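You operate a simulated robot arm through the tools that you are given. There is no shell and no other tool.

The job below is to be done with a simulated robot arm. You get a single attempt, and the scene is never put back.

## Task
Test the emergency stop on the running pumps, then prove that they restart.
Fine: push the desk emergency stop in, pull it out, blue reset button, green start button, last the white stop button. Where these are worked on the way, their far stop is far enough and under half their travel is too little: desk emergency stop.

Only the result counts: the job must be done as asked and must still hold three seconds after the hand-in. Knocking over, shifting, dropping, spilling or breaking anything else fails it.

## Robot
A 7-joint arm with a two-finger gripper, fixed in place. Base frame: the origin is at the foot of the arm, x ahead of it, y to its left, z up. Units: m, degrees, N and s.
With the tool pointing down near the work surface it reaches from about 0.26 to 0.72 m from the base axis. Its first joint turns from -166.0 to 166.0 degrees. Payload 2.94 kg.
The tool frame sits at the grasp point between the pads (the TCP): z along the fingers, y along the line on which they close. The tips reach 0.03 m beyond it. The gripper opens to 0.138 m. The gripper's body begins 0.109 m behind the TCP.
Orientation is that of the tool frame in the base frame, as a unit quaternion [w, x, y, z]. With the fingers straight down and closing along the base's y, the tool's x points along the base's -x, its y along +y and its z along -z.

## Interface
- The arm moves only by the tool nudge_tool. Its arguments are lists of equal length, an entry for each row: "xyz": the shift along the base's x, y, z in m, a list of three; "angular": the turn, a rotation vector about the base's x, y, z in degrees, a list of three; "hand": the gripper command, from -1 (fully open) to 1 (shut), values between in proportion. In form: {"xyz": [[x, y, z], ...], "angular": [[ax, ay, az], ...], "hand": [hand, ...]}. A call has 1 to 20 rows; each row is the pose to reach, as a shift and turn from the pose commanded when the call began. Rows are played at 5 a second. More than 0.05 m and 8.6 degrees between two rows, or a gripper value outside its range, and nothing of the call is played. Where a pose cannot be reached the arm comes as near as it can. A force on the tool above 60 N (or 10 N above the force at the start of the call, whichever is more), or a blocked arm, ends the call early, and 0.2 s more pass. Each finger halts on what it meets, pressing with about 43 N; the grip force reading is that of the motor and also rises with nothing between the fingers. The clock runs only during rows and for 0.2 s after the last one: add rows that repeat a pose to give the fingers time. The reply holds the time, the measured pose of the TCP, the force on the tool along the base axes, the opening and the grip force, in the units named above and with some noise, with the torque about the TCP (base axes, N m) and any sound that the robot's microphone picked up.
- Cameras (640 x 400 px; columns grow to the right, rows downward): "scene" is fixed at [0.2211, 0.6529, 1.6642]; the picture's right is [-0.85, -0.53, 0.00], its down [-0.38, 0.60, -0.70] and it looks along [0.37, -0.60, -0.71] (base axes); focal length 271 px, centre (320, 200). "wrist" rides on the gripper at [0.071, 0.019, -0.146] in the tool frame; the picture's right is [-0.26, 0.96, 0.00], its down [-0.85, -0.23, -0.48] and it looks along [-0.46, -0.12, 0.88] (tool axes); focal length 280 px, centre (320, 200). There is no depth. A picture from a camera that has moved, and an enlarged one, comes with that camera's place and axes in the base frame and with its lens.
- capture(camera): a new picture of that camera. It takes no simulated time.
- slide_trunk(by): slides the trunk up (or, below 0, down) by that many m; the arm rides with it, the base frame stays. It gives what a move gives, with no picture.
- enlarge(camera, box): a new picture of the part [left, top, right, bottom] of that camera's present view, enlarged. It takes no simulated time.
- job_done(): hands the job in; it is judged then, once.

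Nothing tells you positions but the pictures and the camera data. Unless the task says otherwise, let go and move clear before handing in.

The tools are called after "Call:" by a JSON object that holds its "name" and its "arguments". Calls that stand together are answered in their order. nudge_tool: Moves the arm, as the interface text tells. Its arguments: {"type":"object","properties":{"xyz":{"type":"array"},"angular":{"type":"array"},"hand":{"type":"array"}},"required":["xyz","angular","hand"]} The other tools are called the same way: slide_trunk (by) slides the trunk up or down; capture (camera) takes a picture; enlarge (camera, box) takes an enlarged picture of a part of a camera's view; job_done () hands the job in.

At the start:

```text
clock: 0.0
eef_pos: [0.4269, -0.0714, 1.3714]
tcp_rot: [0.0, 0.0, 1.0, 0.0]
wrist_force: [0.2, 0.3, 0.4]
moment: [-0.02, -0.03, 0.01]
opening: 0.1378
finger_force: 0.1
trunk travel left (down, up): [-0.425, 0.029]
```

scene: 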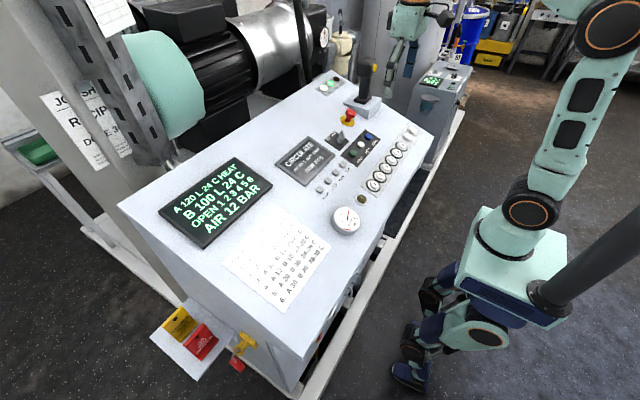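
wrist: 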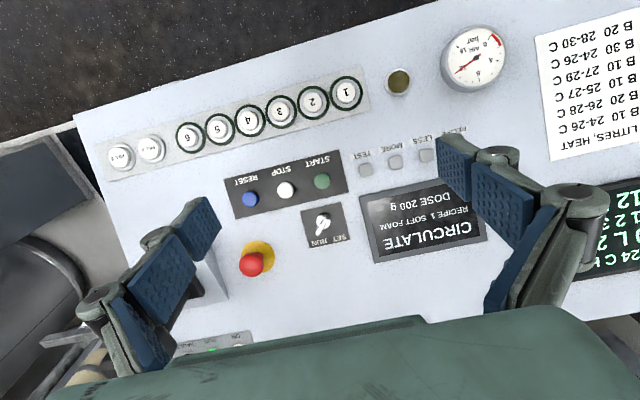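

I see a control desk with a red mushroom emergency stop, a RESET/STOP/START button panel (blue, white, green) and other controls. I will look closer with enlarged views before moving.

Call:
{"name": "enlarge", "arguments": {"camera": "wrist", "box": [200, 140, 400, 290]}}

Call:
{"name": "enlarge", "arguments": {"camera": "scene", "box": [300, 60, 430, 220]}}

Call:
{"name": "capture", "arguments": {"camera": "wrist"}}

```text
2.67 times, centred on (300, 215) of wrist
camera zoom: at [0.3548, -0.0511, 1.5164], right [0.26, 0.96, 0.0], down [0.85, -0.23, 0.48], along [0.46, -0.12, -0.88], focal length 748 px, centre (373, 160)
```

zoom: 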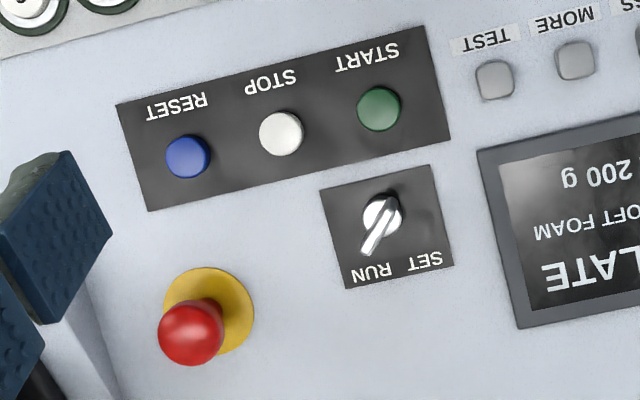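

```text
2.50 times, centred on (365, 140) of scene
camera zoom: at [0.2211, 0.6529, 1.6642], right [-0.85, -0.53, 0.0], down [-0.38, 0.6, -0.7], along [0.37, -0.6, -0.71], focal length 678 px, centre (208, 350)
```

zoom: 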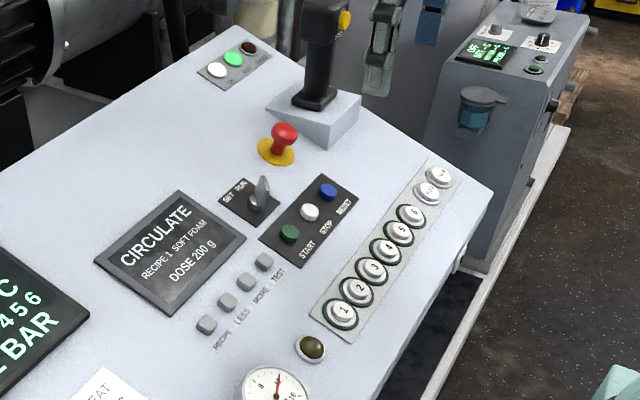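

```text
taken
camera wrist: at [0.3548, -0.0511, 1.5164], right [0.26, 0.96, 0.0], down [0.85, -0.23, 0.48], along [0.46, -0.12, -0.88], focal length 280 px, centre (320, 200)
```

wrist: 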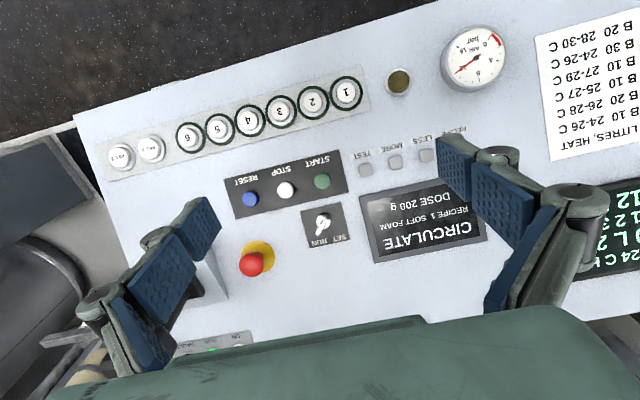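

The desk slopes up away from the arm by about 18°. By triangulation the blue button is near (0.546, -0.226, 1.087), white (0.545, -0.161, 1.087), green (0.548, -0.098, 1.082), and the e-stop knob near (0.638, -0.246, 1.152), with a joystick near y ≈ -0.38. Next I move to a staging pose above the e-stop, tilt the tool to the desk normal and close the fingers, then look again.

Call:
{"name": "nudge_tool", "arguments": {"xyz": [[0.025, -0.025, -0.005], [0.05, -0.05, -0.012], [0.08, -0.08, -0.02], [0.105, -0.105, -0.03], [0.133, -0.129, -0.041], [0.133, -0.129, -0.041], [0.133, -0.129, -0.041]], "angular": [[0, -3, 0], [0, -7, 0], [0, -11, 0], [0, -15, 0], [0, -18.5, 0], [0, -18.5, 0], [0, -18.5, 0]], "hand": [-0.5, 0, 0.5, 1, 1, 1, 1]}}

```text
clock: 1.6
eef_pos: [0.5585, -0.2017, 1.3299]
tcp_rot: [0.161, 0.0, 0.987, 0.0]
wrist_force: [-0.1, -0.2, 0.1]
moment: [-0.02, 0.01, -0.01]
opening: 0.0
finger_force: 28.7
trunk travel left (down, up): [-0.425, 0.029]
```

Call:
{"name": "capture", "arguments": {"camera": "wrist"}}

Call:
{"name": "capture", "arguments": {"camera": "scene"}}

```text
taken
camera wrist: at [0.4445, -0.1812, 1.4449], right [0.25, 0.96, 0.08], down [0.65, -0.23, 0.72], along [0.71, -0.12, -0.69], focal length 280 px, centre (320, 200)
```

wrist: 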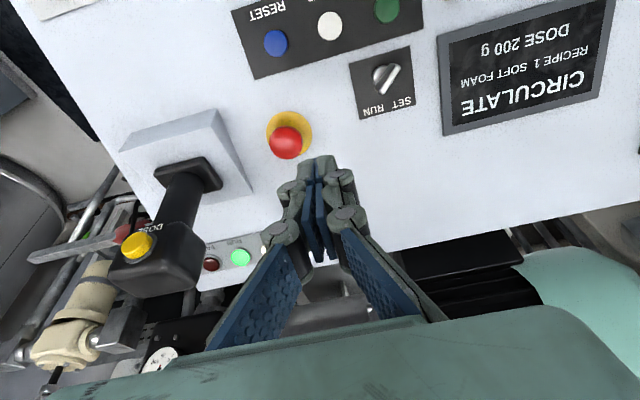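

```text
taken
```

scene: 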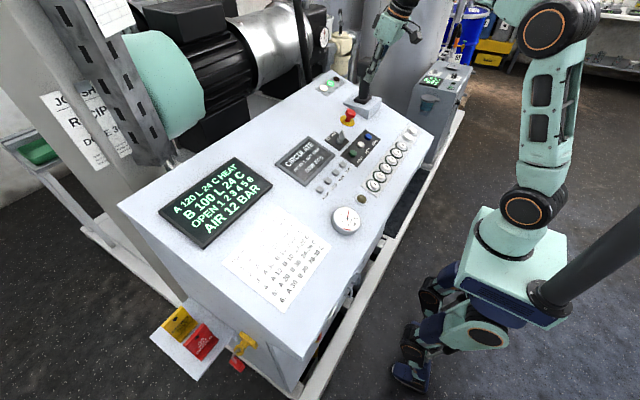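

The tool is tilted to the desk and the e-stop lies right ahead of the fingertips in the wrist view. I zoom in to refine the knob and button positions and see the lamps.

Call:
{"name": "enlarge", "arguments": {"camera": "wrist", "box": [220, 80, 380, 180]}}

Call:
{"name": "enlarge", "arguments": {"camera": "wrist", "box": [230, 0, 430, 125]}}

Call:
{"name": "enlarge", "arguments": {"camera": "scene", "box": [310, 70, 390, 170]}}

Call:
{"name": "enlarge", "arguments": {"camera": "scene", "box": [310, 60, 350, 110]}}

```text
4.00 times, centred on (300, 130) of wrist
camera zoom: at [0.4445, -0.1812, 1.4449], right [0.25, 0.96, 0.08], down [0.65, -0.23, 0.72], along [0.71, -0.12, -0.69], focal length 1122 px, centre (400, 480)
```

zoom: 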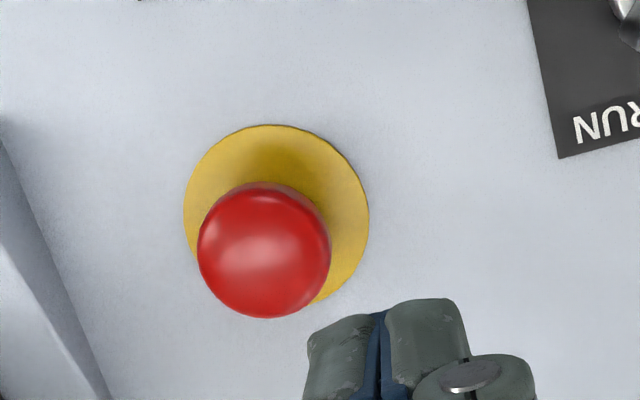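

```text
3.20 times, centred on (330, 62) of wrist
camera zoom: at [0.4445, -0.1812, 1.4449], right [0.25, 0.96, 0.08], down [0.65, -0.23, 0.72], along [0.71, -0.12, -0.69], focal length 897 px, centre (288, 640)
```

zoom: 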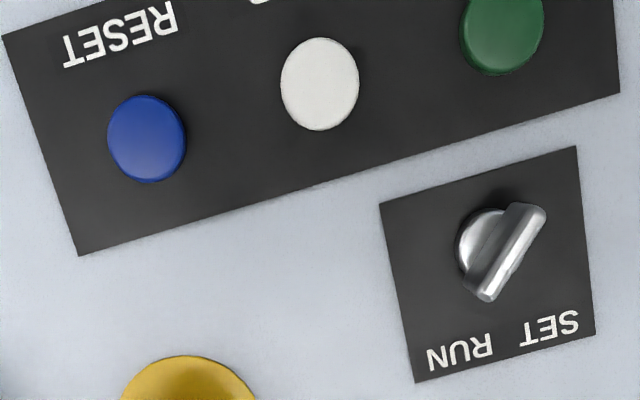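

```text
4.00 times, centred on (350, 120) of scene
camera zoom: at [0.2211, 0.6529, 1.6642], right [-0.85, -0.53, 0.0], down [-0.38, 0.6, -0.7], along [0.37, -0.6, -0.71], focal length 1084 px, centre (200, 520)
```

zoom: 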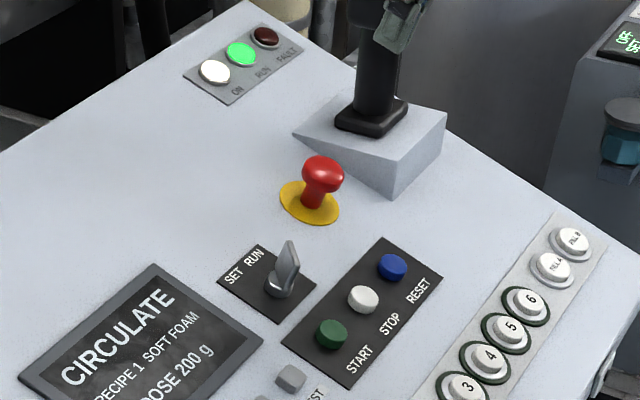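

```text
8.00 times, centred on (330, 85) of scene
camera zoom: at [0.2211, 0.6529, 1.6642], right [-0.85, -0.53, 0.0], down [-0.38, 0.6, -0.7], along [0.37, -0.6, -0.71], focal length 2168 px, centre (240, 1120)
```

zoom: 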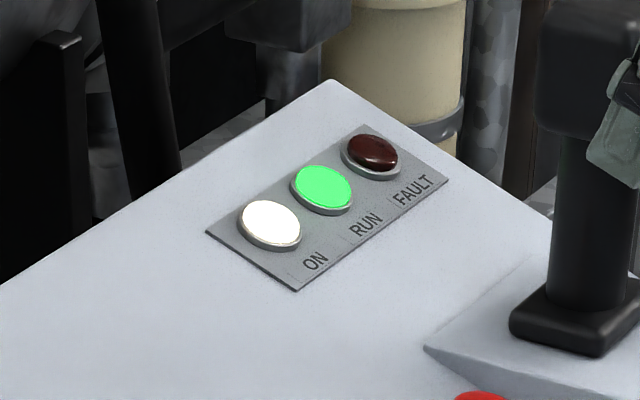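

The lamps show ON and RUN lit and FAULT dark, so the pumps are running. I now place the e-stop plate at about (0.656, -0.249, 1.104) with the cap top about 5 cm above it along the desk normal, and the buttons at x ≈ 0.549, y ≈ -0.229 / -0.163 / -0.098. Next I move the closed fingers to 6 cm above the cap along the normal.

Call:
{"name": "nudge_tool", "arguments": {"xyz": [[0.015, -0.015, -0.023], [0.03, -0.03, -0.046], [0.042, -0.042, -0.07], [0.051, -0.049, -0.09], [0.051, -0.049, -0.09]], "angular": [[0, 0, 0], [0, 0, 0], [0, 0, 0], [0, 0, 0], [0, 0, 0]], "hand": [1, 1, 1, 1, 1]}}

Call:
{"name": "capture", "arguments": {"camera": "wrist"}}

Call:
{"name": "enlarge", "arguments": {"camera": "scene", "box": [310, 40, 410, 140]}}

```text
clock: 2.8
eef_pos: [0.611, -0.2487, 1.2408]
tcp_rot: [0.161, 0.001, 0.987, 0.0]
wrist_force: [0.1, 0.7, -0.5]
moment: [-0.01, -0.01, -0.05]
opening: 0.0
finger_force: 28.1
trunk travel left (down, up): [-0.425, 0.029]
```

```text
taken
camera wrist: at [0.4957, -0.2292, 1.3556], right [0.25, 0.96, 0.08], down [0.65, -0.23, 0.72], along [0.71, -0.12, -0.69], focal length 280 px, centre (320, 200)
```

wrist: 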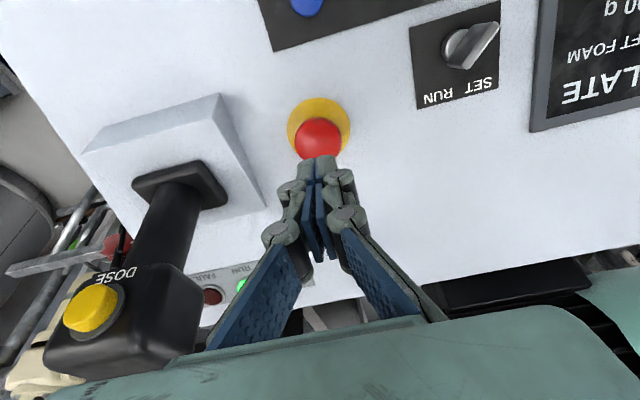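

```text
4.00 times, centred on (360, 90) of scene
camera zoom: at [0.2211, 0.6529, 1.6642], right [-0.85, -0.53, 0.0], down [-0.38, 0.6, -0.7], along [0.37, -0.6, -0.71], focal length 1084 px, centre (160, 640)
```

zoom: 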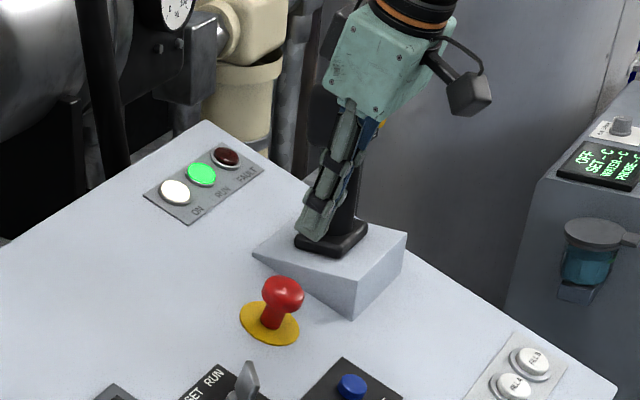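

The closed fingertips are lined up with the knob axis (predicted and seen cap pixels agree within about 2 px), and the joystick head clears the gripper body by about 3 cm. I now advance along the desk normal, slowly near contact, to push the e-stop in.

Call:
{"name": "nudge_tool", "arguments": {"xyz": [[0.0063, 0, -0.019], [0.0127, 0, -0.0379], [0.0159, 0, -0.0474], [0.0168, 0, -0.0502], [0.0178, 0, -0.0531], [0.0187, 0, -0.0559], [0.0197, 0, -0.0588], [0.0206, 0, -0.0616], [0.0216, 0, -0.0645]], "angular": [[0, 0, 0], [0, 0, 0], [0, 0, 0], [0, 0, 0], [0, 0, 0], [0, 0, 0], [0, 0, 0], [0, 0, 0], [0, 0, 0]], "hand": [1, 1, 1, 1, 1, 1, 1, 1, 1]}}

Call:
{"name": "capture", "arguments": {"camera": "wrist"}}

Call:
{"name": "enlarge", "arguments": {"camera": "scene", "box": [310, 60, 390, 140]}}

```text
clock: 4.8
eef_pos: [0.6321, -0.2492, 1.1758]
tcp_rot: [0.161, 0.0, 0.987, 0.0]
wrist_force: [-0.2, -0.7, 0.2]
moment: [0.01, -0.05, 0.0]
opening: 0.0
finger_force: 28.4
trunk travel left (down, up): [-0.425, 0.029]
```

```text
taken
camera wrist: at [0.5175, -0.2293, 1.2907], right [0.25, 0.96, 0.08], down [0.65, -0.23, 0.72], along [0.71, -0.13, -0.69], focal length 280 px, centre (320, 200)
```

wrist: 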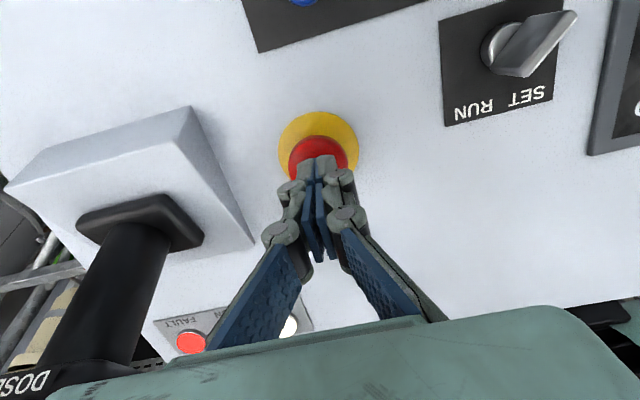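

```text
5.00 times, centred on (350, 100) of scene
camera zoom: at [0.2211, 0.6529, 1.6642], right [-0.85, -0.53, 0.0], down [-0.38, 0.6, -0.7], along [0.37, -0.6, -0.71], focal length 1355 px, centre (170, 700)
```

zoom: 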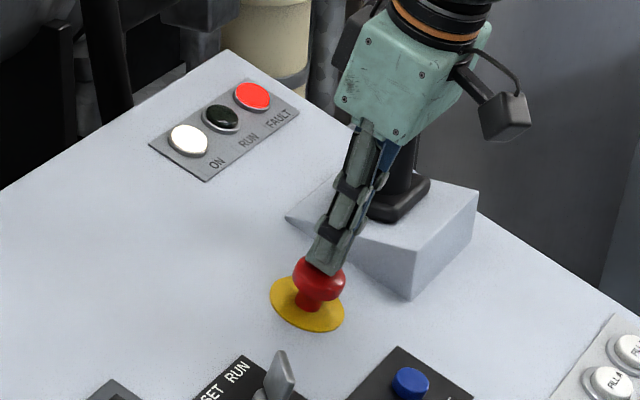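

The FAULT lamp is lit and RUN is dark, so the stop has tripped. The force is near zero, so I keep pushing in small steps until it meets the far stop.

Call:
{"name": "nudge_tool", "arguments": {"xyz": [[0.0006, 0, -0.0019], [0.0013, 0, -0.0038], [0.0019, 0, -0.0057], [0.0025, 0, -0.0076], [0.0032, 0, -0.0095]], "angular": [[0, 0, 0], [0, 0, 0], [0, 0, 0], [0, 0, 0], [0, 0, 0]], "hand": [1, 1, 1, 1, 1]}}

Call:
{"name": "enlarge", "arguments": {"camera": "scene", "box": [310, 60, 390, 140]}}

```text
clock: 6.0
eef_pos: [0.634, -0.2488, 1.1718]
tcp_rot: [0.166, 0.001, 0.986, -0.002]
wrist_force: [-3.9, -1.3, 29.0]
moment: [0.03, -0.1, -0.03]
opening: 0.0063
finger_force: 28.1
trunk travel left (down, up): [-0.425, 0.029]
```

```text
5.00 times, centred on (350, 100) of scene
camera zoom: at [0.2211, 0.6529, 1.6642], right [-0.85, -0.53, 0.0], down [-0.38, 0.6, -0.7], along [0.37, -0.6, -0.71], focal length 1355 px, centre (170, 700)
```

zoom: 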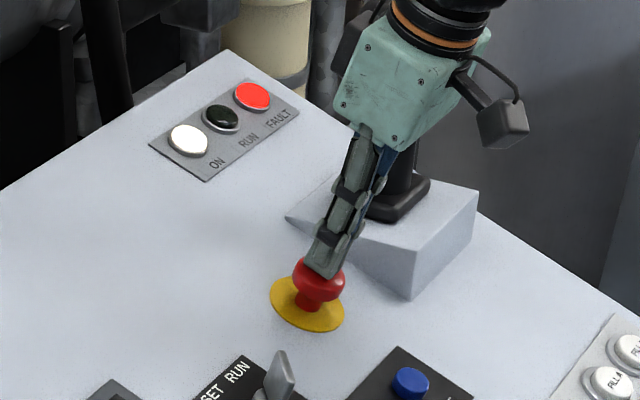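

The reaction is now 29 N with the knob hardly moving, which suggests the far stop. I press a little harder to be sure, then back off and look at the knob.

Call:
{"name": "nudge_tool", "arguments": {"xyz": [[0.0005, 0, -0.0014], [0.001, 0, -0.0028], [0.0013, 0, -0.0038], [0.0013, 0, -0.0038]], "angular": [[0, 0, 0], [0, 0, 0], [0, 0, 0], [0, 0, 0]], "hand": [1, 1, 1, 1]}}

```text
clock: 7.0
eef_pos: [0.6334, -0.2497, 1.172]
tcp_rot: [0.168, 0.0, 0.986, -0.003]
wrist_force: [-7.2, 0.2, 41.7]
moment: [0.06, 0.03, -0.1]
opening: 0.006
finger_force: 28.2
trunk travel left (down, up): [-0.425, 0.029]
```

The stop is firm at 42 N with no further motion. I now back off along the normal about 6 cm and open the fingers part way.

Call:
{"name": "nudge_tool", "arguments": {"xyz": [[-0.0032, 0, 0.0095], [-0.0095, 0, 0.0284], [-0.0158, 0, 0.0474], [-0.0222, 0, 0.0664], [-0.0222, 0, 0.0664], [-0.0222, 0, 0.0664]], "angular": [[0, 0, 0], [0, 0, 0], [0, 0, 0], [0, 0, 0], [0, 0, 0], [0, 0, 0]], "hand": [1, 1, 1, 0.6, 0.1, 0.1]}}

Call:
{"name": "capture", "arguments": {"camera": "wrist"}}

Call:
{"name": "enlarge", "arguments": {"camera": "scene", "box": [310, 60, 390, 140]}}

```text
clock: 8.4
eef_pos: [0.6152, -0.2488, 1.2289]
tcp_rot: [0.16, 0.0, 0.987, 0.0]
wrist_force: [0.0, 0.4, -0.3]
moment: [-0.02, 0.0, -0.05]
opening: 0.0624
finger_force: 0.1
trunk travel left (down, up): [-0.425, 0.029]
```

```text
taken
camera wrist: at [0.5002, -0.229, 1.3433], right [0.25, 0.96, 0.08], down [0.65, -0.23, 0.72], along [0.71, -0.12, -0.69], focal length 280 px, centre (320, 200)
```

wrist: 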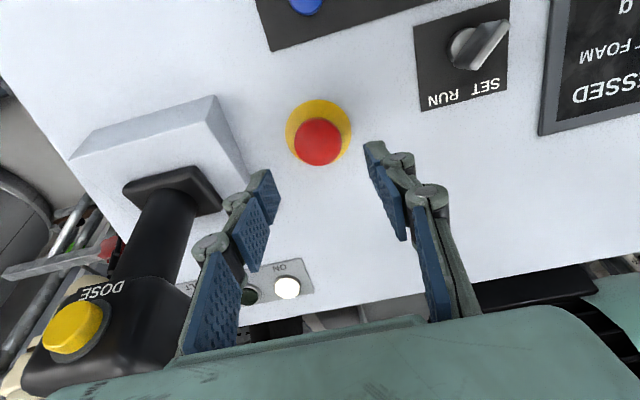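

```text
5.00 times, centred on (350, 100) of scene
camera zoom: at [0.2211, 0.6529, 1.6642], right [-0.85, -0.53, 0.0], down [-0.38, 0.6, -0.7], along [0.37, -0.6, -0.71], focal length 1355 px, centre (170, 700)
```

zoom: 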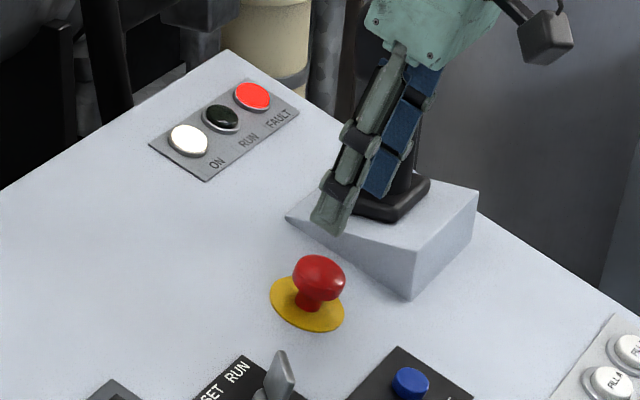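

The FAULT lamp stays red and the screen shows "...ESSED", so the stop is latched in. I zoom in to fix the cap height for the grasp.

Call:
{"name": "enlarge", "arguments": {"camera": "wrist", "box": [240, 80, 400, 180]}}

Call:
{"name": "enlarge", "arguments": {"camera": "scene", "box": [260, 100, 380, 190]}}

Call:
{"name": "enlarge", "arguments": {"camera": "scene", "box": [335, 85, 375, 135]}}

```text
4.00 times, centred on (320, 130) of wrist
camera zoom: at [0.5002, -0.229, 1.3433], right [0.25, 0.96, 0.08], down [0.65, -0.23, 0.72], along [0.71, -0.12, -0.69], focal length 1122 px, centre (320, 480)
```

zoom: 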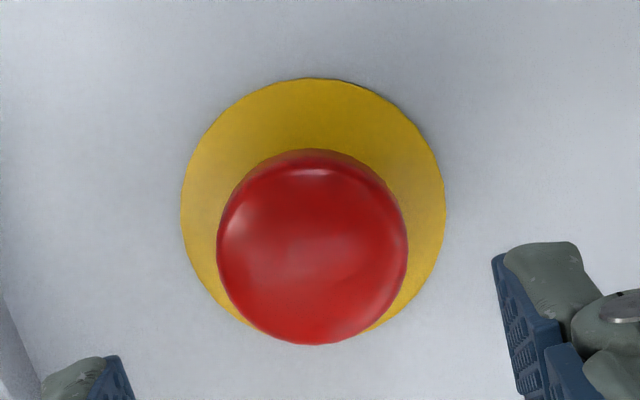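

```text
4.44 times, centred on (320, 145) of scene
camera zoom: at [0.2211, 0.6529, 1.6642], right [-0.85, -0.53, 0.0], down [-0.38, 0.6, -0.7], along [0.37, -0.6, -0.71], focal length 1204 px, centre (320, 444)
```

zoom: 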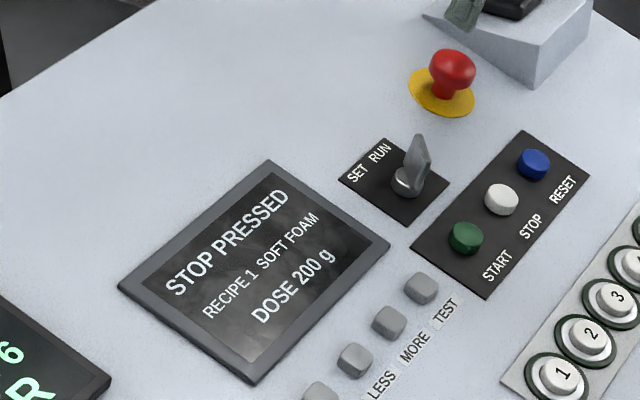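

```text
8.00 times, centred on (355, 110) of scene
camera zoom: at [0.2211, 0.6529, 1.6642], right [-0.85, -0.53, 0.0], down [-0.38, 0.6, -0.7], along [0.37, -0.6, -0.71], focal length 2168 px, centre (40, 920)
```

zoom: 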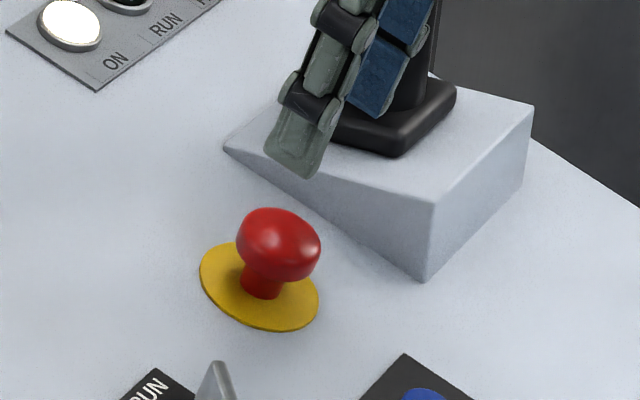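

The screen reads "STOP PRESSED". The cap is about 43 mm wide and its top is about 45 mm above the plate, so I'll lower the open fingers (62 mm) around it along the normal, with the tips about 1 cm short of the plate.

Call:
{"name": "nudge_tool", "arguments": {"xyz": [[0.0095, 0, -0.0284], [0.0158, 0, -0.0474], [0.0206, 0, -0.0616], [0.0238, 0, -0.0711], [0.0269, 0, -0.0806], [0.0276, 0, -0.0825], [0.0276, 0, -0.0825]], "angular": [[0, 0, 0], [0, 0, 0], [0, 0, 0], [0, 0, 0], [0, 0, 0], [0, 0, 0], [0, 0, 0]], "hand": [0.1, 0.1, 0.1, 0.1, 0.1, 0.1, 0.1]}}

Call:
{"name": "capture", "arguments": {"camera": "wrist"}}

Call:
{"name": "enlarge", "arguments": {"camera": "scene", "box": [320, 60, 400, 140]}}

```text
clock: 10.0
eef_pos: [0.6419, -0.2492, 1.1461]
tcp_rot: [0.161, 0.0, 0.987, 0.0]
wrist_force: [-0.1, -0.3, 0.1]
moment: [0.03, 0.02, -0.04]
opening: 0.0621
finger_force: 0.0
trunk travel left (down, up): [-0.425, 0.029]
```

```text
taken
camera wrist: at [0.5279, -0.2291, 1.2613], right [0.25, 0.96, 0.08], down [0.65, -0.23, 0.72], along [0.71, -0.12, -0.69], focal length 280 px, centre (320, 200)
```

wrist: 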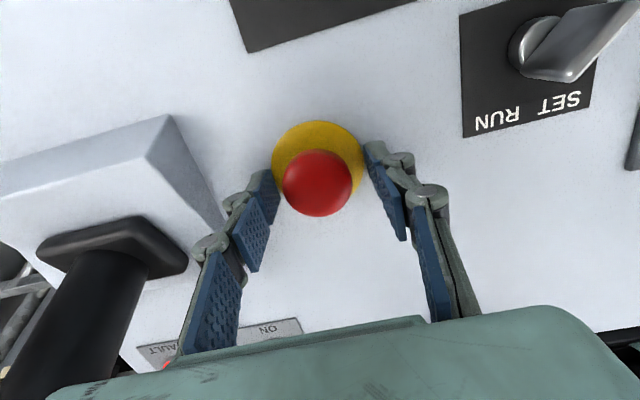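

```text
5.00 times, centred on (360, 100) of scene
camera zoom: at [0.2211, 0.6529, 1.6642], right [-0.85, -0.53, 0.0], down [-0.38, 0.6, -0.7], along [0.37, -0.6, -0.71], focal length 1355 px, centre (120, 700)
```

zoom: 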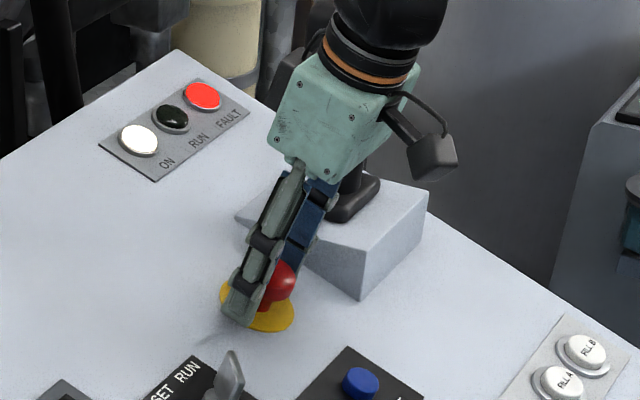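

The fingers straddle the knob with room on both sides and no contact force. I now close on the cap.

Call:
{"name": "nudge_tool", "arguments": {"xyz": [[0, 0, 0], [0, 0, 0], [0, 0, 0], [0, 0, 0], [0, 0, 0]], "angular": [[0, 0, 0], [0, 0, 0], [0, 0, 0], [0, 0, 0], [0, 0, 0]], "hand": [0.3, 0.5, 0.8, 1, 1]}}

Call:
{"name": "capture", "arguments": {"camera": "wrist"}}

```text
clock: 11.2
eef_pos: [0.6413, -0.2498, 1.1467]
tcp_rot: [0.16, 0.001, 0.987, 0.0]
wrist_force: [0.5, -5.3, 0.2]
moment: [-0.17, 0.0, -0.07]
opening: 0.0401
finger_force: 44.9
trunk travel left (down, up): [-0.425, 0.029]
```

```text
taken
camera wrist: at [0.5278, -0.2303, 1.2614], right [0.25, 0.96, 0.08], down [0.65, -0.23, 0.72], along [0.71, -0.13, -0.69], focal length 280 px, centre (320, 200)
```

wrist: 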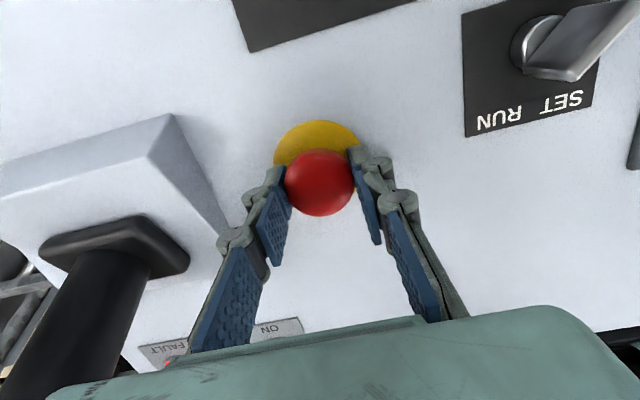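

The cap is gripped at 40 mm with only a small side force. I now pull slowly straight out along the desk normal.

Call:
{"name": "nudge_tool", "arguments": {"xyz": [[-0.0006, 0, 0.0019], [-0.0013, 0, 0.0038], [-0.0019, 0, 0.0057], [-0.0025, 0, 0.0076], [-0.0032, 0, 0.0095], [-0.0032, 0, 0.0095]], "angular": [[0, 0, 0], [0, 0, 0], [0, 0, 0], [0, 0, 0], [0, 0, 0], [0, 0, 0]], "hand": [1, 1, 1, 1, 1, 1]}}

Call:
{"name": "capture", "arguments": {"camera": "wrist"}}

Call:
{"name": "enlarge", "arguments": {"camera": "scene", "box": [260, 60, 400, 170]}}

```text
clock: 12.6
eef_pos: [0.6383, -0.2505, 1.1543]
tcp_rot: [0.161, 0.0, 0.987, 0.0]
wrist_force: [-0.6, -5.6, -3.7]
moment: [-0.15, -0.31, 0.05]
opening: 0.0399
finger_force: 44.8
trunk travel left (down, up): [-0.425, 0.029]
```

```text
taken
camera wrist: at [0.5246, -0.2305, 1.2709], right [0.25, 0.96, 0.08], down [0.65, -0.23, 0.72], along [0.71, -0.12, -0.69], focal length 280 px, centre (320, 200)
```

wrist: 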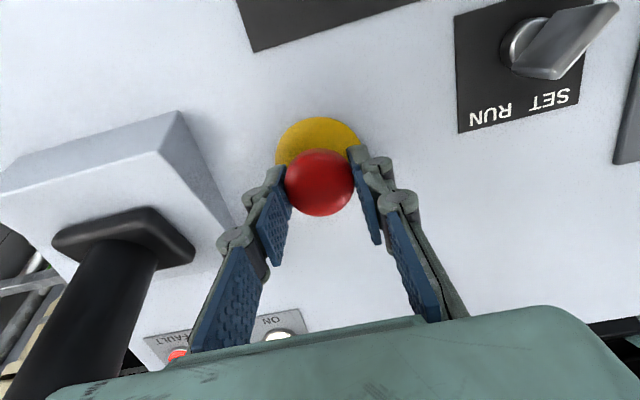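

```text
3.64 times, centred on (330, 115) of scene
camera zoom: at [0.2211, 0.6529, 1.6642], right [-0.85, -0.53, 0.0], down [-0.38, 0.6, -0.7], along [0.37, -0.6, -0.71], focal length 986 px, centre (284, 509)
```

zoom: 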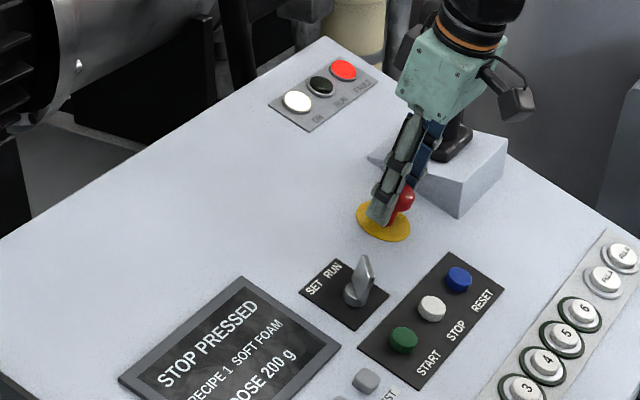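

The knob has come out about 8 mm with the gripper and is not slipping, but the screen still shows "STOP PRESSED". I continue pulling in small steps.

Call:
{"name": "nudge_tool", "arguments": {"xyz": [[-0.0006, 0, 0.0019], [-0.0013, 0, 0.0038], [-0.0019, 0, 0.0057], [-0.0019, 0, 0.0057]], "angular": [[0, 0, 0], [0, 0, 0], [0, 0, 0], [0, 0, 0]], "hand": [1, 1, 1, 1]}}

Call:
{"name": "capture", "arguments": {"camera": "wrist"}}

Call:
{"name": "enlarge", "arguments": {"camera": "scene", "box": [260, 60, 400, 170]}}

```text
clock: 13.6
eef_pos: [0.6388, -0.2495, 1.1573]
tcp_rot: [0.156, 0.001, 0.988, 0.001]
wrist_force: [2.4, -6.1, -26.5]
moment: [-0.19, -0.49, -0.02]
opening: 0.0402
finger_force: 45.4
trunk travel left (down, up): [-0.425, 0.029]
```

```text
taken
camera wrist: at [0.5255, -0.2309, 1.2724], right [0.25, 0.96, 0.08], down [0.66, -0.23, 0.71], along [0.71, -0.12, -0.69], focal length 280 px, centre (320, 200)
```

wrist: 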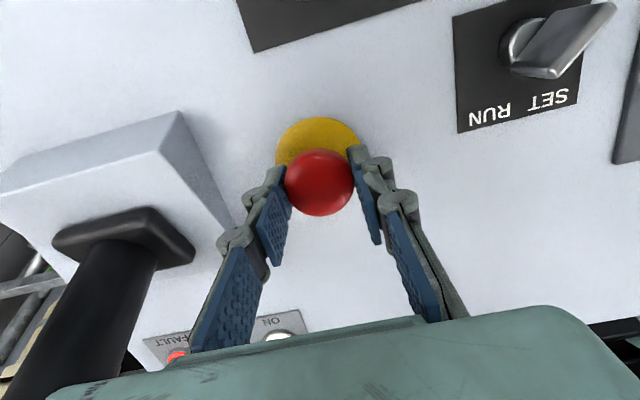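

```text
3.64 times, centred on (330, 115) of scene
camera zoom: at [0.2211, 0.6529, 1.6642], right [-0.85, -0.53, 0.0], down [-0.38, 0.6, -0.7], along [0.37, -0.6, -0.71], focal length 986 px, centre (284, 509)
```

zoom: 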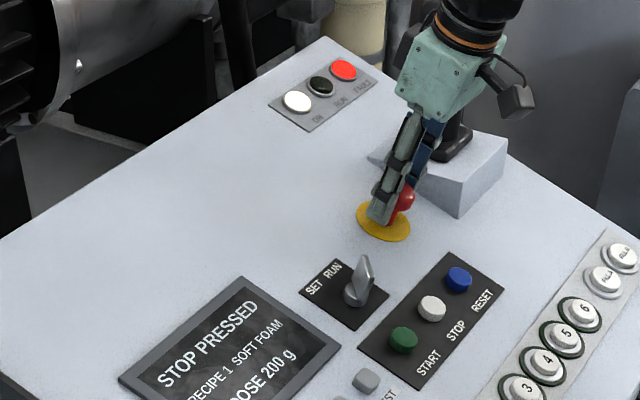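

The pull force has risen to 26 N with no more motion, so the knob is at its outer stop and about 11 mm out; the message may stay until reset. I relax the pull slightly, open the fingers and back off to inspect.

Call:
{"name": "nudge_tool", "arguments": {"xyz": [[0.0005, 0, -0.0015], [0.001, 0, -0.003], [0.001, 0, -0.003], [0.001, 0, -0.003], [0.001, 0, -0.003], [0.001, 0, -0.003]], "angular": [[0, 0, 0], [0, 0, 0], [0, 0, 0], [0, 0, 0], [0, 0, 0], [0, 0, 0]], "hand": [1, 1, 0.5, 0.2, 0.05, 0.05]}}

Call:
{"name": "capture", "arguments": {"camera": "wrist"}}

```text
clock: 15.0
eef_pos: [0.6405, -0.2487, 1.1598]
tcp_rot: [0.161, 0.0, 0.987, 0.0]
wrist_force: [0.1, 0.0, 0.0]
moment: [-0.02, 0.01, 0.01]
opening: 0.0657
finger_force: 0.1
trunk travel left (down, up): [-0.425, 0.029]
```

```text
taken
camera wrist: at [0.5243, -0.2291, 1.274], right [0.25, 0.96, 0.08], down [0.65, -0.23, 0.72], along [0.72, -0.12, -0.69], focal length 280 px, centre (320, 200)
```

wrist: 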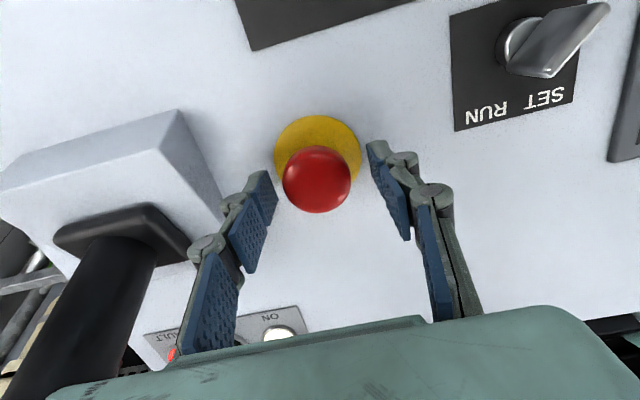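

The fingers are free of the knob with zero force. I lift off along the normal, return to the earlier viewing pose and close the fingers, to compare the knob with its original height.

Call:
{"name": "nudge_tool", "arguments": {"xyz": [[-0.0095, 0, 0.0284], [-0.0159, 0, 0.0474], [-0.0254, 0, 0.0758], [-0.045, 0.015, 0.11], [-0.062, 0.033, 0.14], [-0.0784, 0.049, 0.1717], [-0.0784, 0.049, 0.1717], [-0.0784, 0.049, 0.1717]], "angular": [[0, 0, 0], [0, 0, 0], [0, 0, 0], [0, 0, 0], [0, 0, 0], [0, 0, 0], [0, 0, 0], [0, 0, 0]], "hand": [0.05, 0.05, 0.05, 0.3, 0.7, 1, 1, 1]}}

Call:
{"name": "enlarge", "arguments": {"camera": "wrist", "box": [220, 80, 380, 180]}}

Call:
{"name": "enlarge", "arguments": {"camera": "scene", "box": [260, 60, 400, 170]}}

Call:
{"name": "enlarge", "arguments": {"camera": "scene", "box": [335, 85, 375, 135]}}

```text
clock: 16.8
eef_pos: [0.5572, -0.1982, 1.3334]
tcp_rot: [0.16, 0.0, 0.987, 0.0]
wrist_force: [0.2, 0.3, 0.1]
moment: [-0.05, -0.06, -0.01]
opening: 0.0
finger_force: 28.3
trunk travel left (down, up): [-0.425, 0.029]
```

```text
4.00 times, centred on (300, 130) of wrist
camera zoom: at [0.4429, -0.1785, 1.4478], right [0.25, 0.96, 0.08], down [0.65, -0.23, 0.72], along [0.71, -0.12, -0.69], focal length 1122 px, centre (400, 480)
```

zoom: 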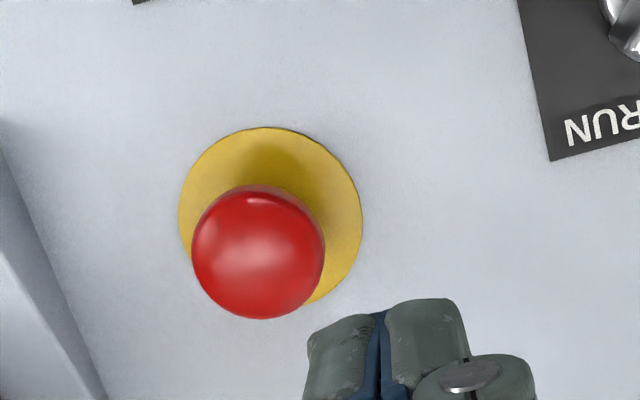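

```text
3.64 times, centred on (330, 115) of scene
camera zoom: at [0.2211, 0.6529, 1.6642], right [-0.85, -0.53, 0.0], down [-0.38, 0.6, -0.7], along [0.37, -0.6, -0.71], focal length 986 px, centre (284, 509)
```

zoom: 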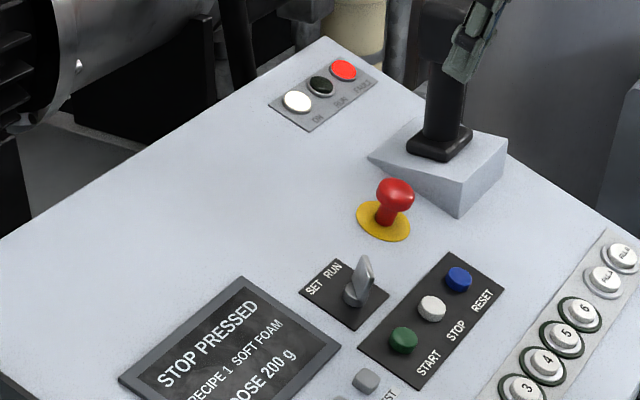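

```text
8.00 times, centred on (355, 110) of scene
camera zoom: at [0.2211, 0.6529, 1.6642], right [-0.85, -0.53, 0.0], down [-0.38, 0.6, -0.7], along [0.37, -0.6, -0.71], focal length 2168 px, centre (40, 920)
```

zoom: 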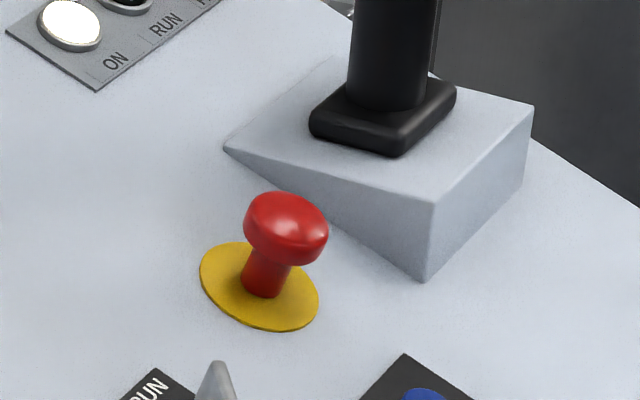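

The cap-to-plate offset matches the original picture, so the e-stop is fully out; the message seems latched until reset. Next I move above the blue RESET button with the fingers closed.

Call:
{"name": "nudge_tool", "arguments": {"xyz": [[-0.012, -0.007, -0.036], [-0.024, -0.014, -0.072], [-0.036, -0.021, -0.108], [-0.0479, -0.0286, -0.144], [-0.0479, -0.0286, -0.144], [-0.0479, -0.0286, -0.144]], "angular": [[0, 0, 0], [0, 0, 0], [0, 0, 0], [0, 0, 0], [0, 0, 0], [0, 0, 0]], "hand": [1, 1, 1, 1, 1, 1]}}

Call:
{"name": "capture", "arguments": {"camera": "wrist"}}

Call:
{"name": "enlarge", "arguments": {"camera": "wrist", "box": [240, 80, 400, 180]}}

Call:
{"name": "enlarge", "arguments": {"camera": "scene", "box": [320, 80, 420, 180]}}

```text
clock: 18.2
eef_pos: [0.5123, -0.2283, 1.1876]
tcp_rot: [0.161, 0.0, 0.987, 0.0]
wrist_force: [-0.1, 0.5, 0.0]
moment: [0.0, 0.0, 0.02]
opening: 0.0
finger_force: 28.4
trunk travel left (down, up): [-0.425, 0.029]
```

```text
taken
camera wrist: at [0.3976, -0.2095, 1.3031], right [0.25, 0.96, 0.08], down [0.65, -0.23, 0.72], along [0.71, -0.12, -0.69], focal length 280 px, centre (320, 200)
```

wrist: 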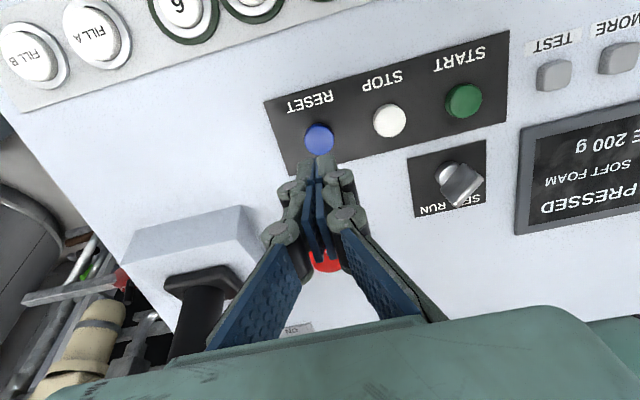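

```text
4.00 times, centred on (320, 130) of wrist
camera zoom: at [0.3976, -0.2095, 1.3031], right [0.25, 0.96, 0.08], down [0.65, -0.23, 0.72], along [0.71, -0.12, -0.69], focal length 1122 px, centre (320, 480)
```

zoom: 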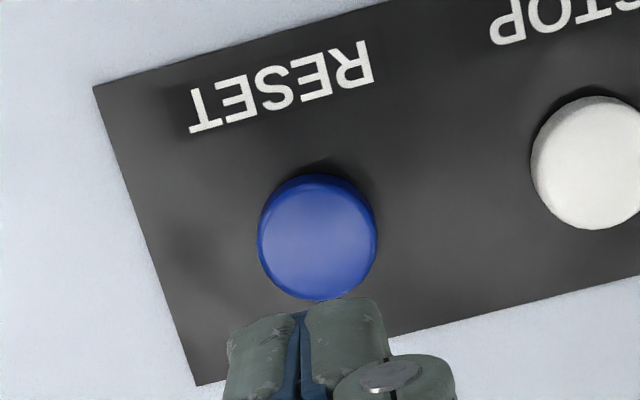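

```text
4.00 times, centred on (370, 130) of scene
camera zoom: at [0.2211, 0.6529, 1.6642], right [-0.85, -0.53, 0.0], down [-0.38, 0.6, -0.7], along [0.37, -0.6, -0.71], focal length 1084 px, centre (120, 480)
```

zoom: 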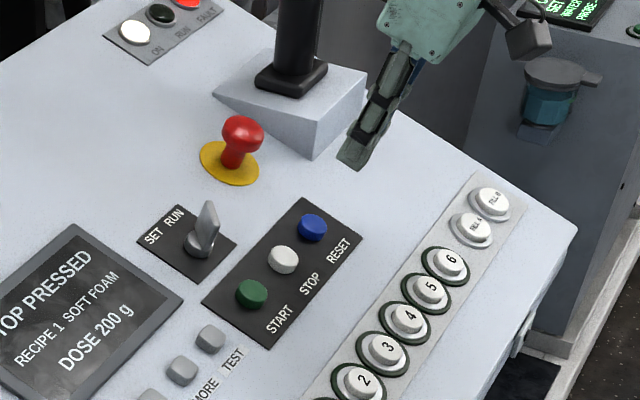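

The fingertips line up with the blue RESET button (28 mm wide) to within a few mm. I now go down along the normal, slowly near contact.

Call:
{"name": "nudge_tool", "arguments": {"xyz": [[0.0115, 0, -0.0284], [0.0194, 0, -0.0521], [0.0236, 0, -0.0645], [0.0248, 0, -0.0683], [0.0258, 0, -0.0711], [0.0267, 0, -0.0739], [0.0277, 0, -0.0768], [0.0286, 0, -0.0796]], "angular": [[0, 0, 0], [0, 0, 0], [0, 0, 0], [0, 0, 0], [0, 0, 0], [0, 0, 0], [0, 0, 0], [0, 0, 0]], "hand": [1, 1, 1, 1, 1, 1, 1, 1]}}

Call:
{"name": "enlarge", "arguments": {"camera": "wrist", "box": [240, 80, 400, 180]}}

Call:
{"name": "enlarge", "arguments": {"camera": "scene", "box": [280, 60, 420, 180]}}

```text
clock: 20.0
eef_pos: [0.5406, -0.2288, 1.1091]
tcp_rot: [0.162, 0.0, 0.987, 0.0]
wrist_force: [-1.9, 1.5, 7.5]
moment: [0.03, -0.02, -0.02]
opening: 0.0058
finger_force: 29.1
trunk travel left (down, up): [-0.425, 0.029]
heard: click
```

```text
4.00 times, centred on (320, 130) of wrist
camera zoom: at [0.4255, -0.2084, 1.2234], right [0.25, 0.97, 0.08], down [0.65, -0.23, 0.72], along [0.72, -0.13, -0.69], focal length 1122 px, centre (320, 480)
```

zoom: 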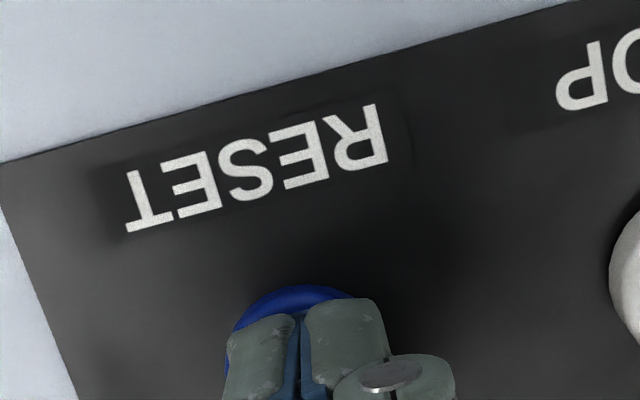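

```text
3.33 times, centred on (350, 120) of scene
camera zoom: at [0.2211, 0.6529, 1.6642], right [-0.85, -0.53, 0.0], down [-0.38, 0.6, -0.7], along [0.37, -0.6, -0.71], focal length 903 px, centre (220, 467)
```

zoom: 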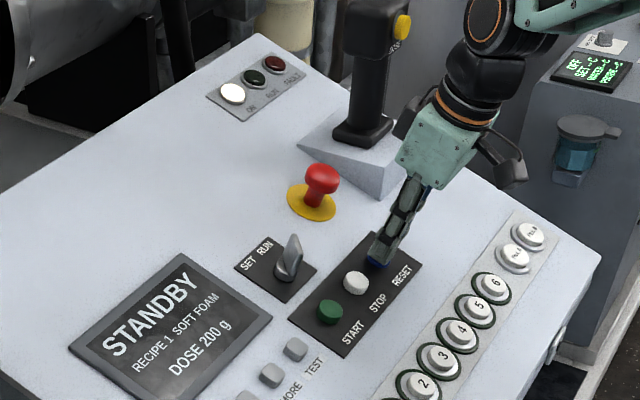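

A click was heard, the screen shows STANDBY and the FAULT lamp is off: reset is done. Now I lift off and move along y to above the green START button.

Call:
{"name": "nudge_tool", "arguments": {"xyz": [[-0.0095, 0, 0.0284], [-0.0222, 0, 0.0664], [-0.0222, 0.045, 0.0664], [-0.0222, 0.09, 0.0664], [-0.0222, 0.131, 0.0664], [-0.0222, 0.131, 0.0664], [-0.0222, 0.131, 0.0664]], "angular": [[0, 0, 0], [0, 0, 0], [0, 0, 0], [0, 0, 0], [0, 0, 0], [0, 0, 0], [0, 0, 0]], "hand": [1, 1, 1, 1, 1, 1, 1]}}

Call:
{"name": "capture", "arguments": {"camera": "wrist"}}

Call:
{"name": "enlarge", "arguments": {"camera": "wrist", "box": [240, 80, 400, 180]}}

Call:
{"name": "enlarge", "arguments": {"camera": "scene", "box": [280, 60, 420, 180]}}

```text
clock: 21.6
eef_pos: [0.5168, -0.0978, 1.1725]
tcp_rot: [0.161, 0.0, 0.987, 0.0]
wrist_force: [0.5, -0.7, 0.3]
moment: [0.03, 0.03, 0.0]
opening: 0.0
finger_force: 28.7
trunk travel left (down, up): [-0.425, 0.029]
```

```text
taken
camera wrist: at [0.4031, -0.0781, 1.2882], right [0.25, 0.96, 0.08], down [0.65, -0.23, 0.72], along [0.71, -0.12, -0.69], focal length 280 px, centre (320, 200)
```

wrist: 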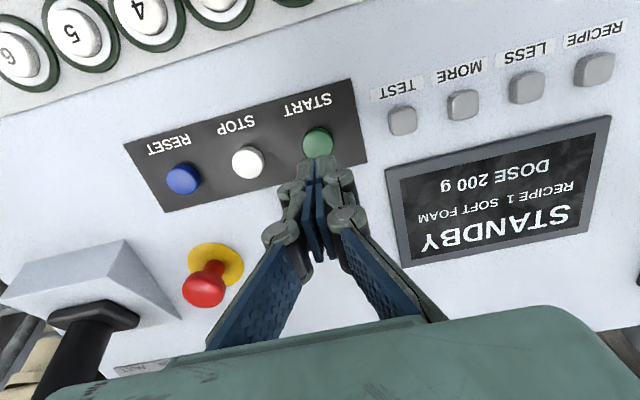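

```text
4.00 times, centred on (320, 130) of wrist
camera zoom: at [0.4031, -0.0781, 1.2882], right [0.25, 0.96, 0.08], down [0.65, -0.23, 0.72], along [0.71, -0.12, -0.69], focal length 1122 px, centre (320, 480)
```

zoom: 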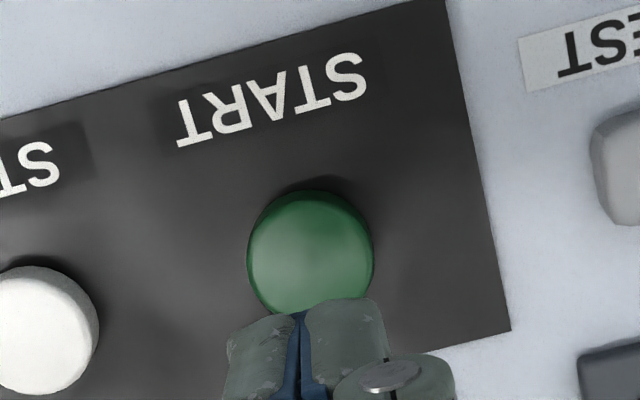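

```text
3.33 times, centred on (350, 120) of scene
camera zoom: at [0.2211, 0.6529, 1.6642], right [-0.85, -0.53, 0.0], down [-0.38, 0.6, -0.7], along [0.37, -0.6, -0.71], focal length 903 px, centre (220, 467)
```

zoom: 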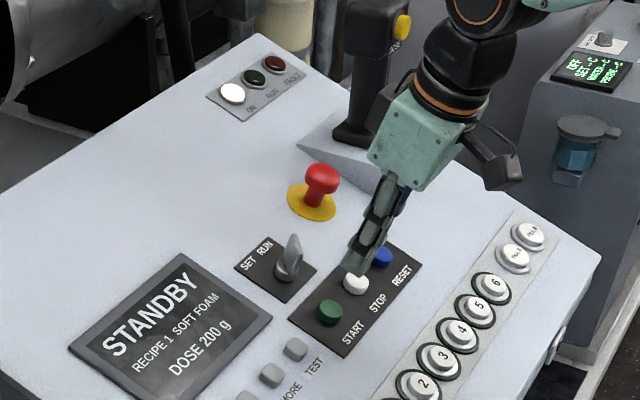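

The fingertips are over the green START button and aligned to within about 2 mm; the SET/RUN lever is 6 cm clear. I press it the same way.

Call:
{"name": "nudge_tool", "arguments": {"xyz": [[0.0095, 0, -0.0284], [0.0159, 0, -0.0474], [0.0174, 0, -0.0521], [0.0184, 0, -0.055], [0.0193, 0, -0.0578], [0.0203, 0, -0.0607], [0.0212, 0, -0.0635], [0.0222, 0, -0.0664]], "angular": [[0, 0, 0], [0, 0, 0], [0, 0, 0], [0, 0, 0], [0, 0, 0], [0, 0, 0], [0, 0, 0], [0, 0, 0]], "hand": [1, 1, 1, 1, 1, 1, 1, 1]}}

Call:
{"name": "enlarge", "arguments": {"camera": "scene", "box": [280, 60, 420, 180]}}

Call:
{"name": "capture", "arguments": {"camera": "wrist"}}

```text
clock: 23.4
eef_pos: [0.54, -0.0967, 1.1089]
tcp_rot: [0.162, 0.0, 0.987, 0.0]
wrist_force: [-3.7, 1.1, 7.3]
moment: [0.05, 0.0, 0.01]
opening: 0.0059
finger_force: 28.9
trunk travel left (down, up): [-0.425, 0.029]
heard: click
```

```text
3.33 times, centred on (350, 120) of scene
camera zoom: at [0.2211, 0.6529, 1.6642], right [-0.85, -0.53, 0.0], down [-0.38, 0.6, -0.7], along [0.37, -0.6, -0.71], focal length 903 px, centre (220, 467)
```

zoom: 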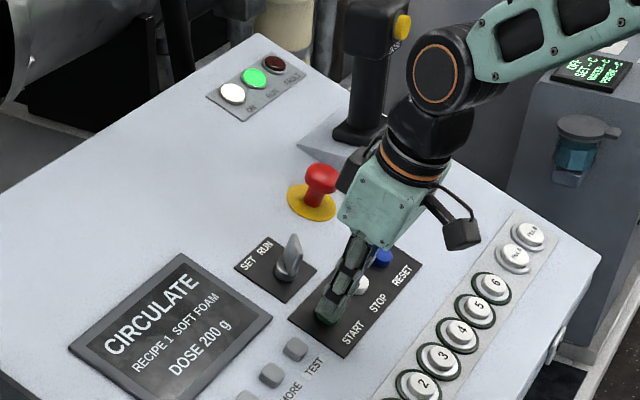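

```text
taken
camera wrist: at [0.4252, -0.0771, 1.2234], right [0.25, 0.97, 0.08], down [0.65, -0.23, 0.72], along [0.72, -0.12, -0.69], focal length 280 px, centre (320, 200)
```

wrist: 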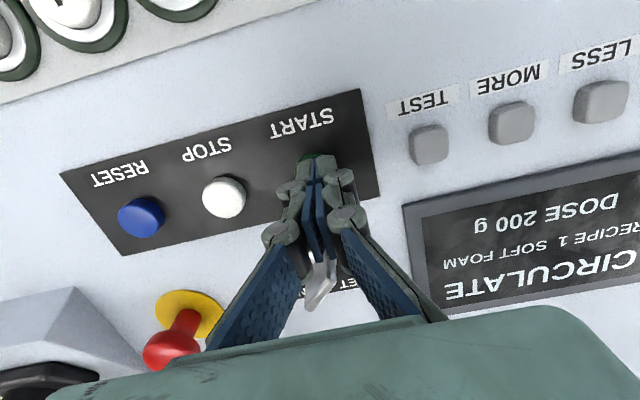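

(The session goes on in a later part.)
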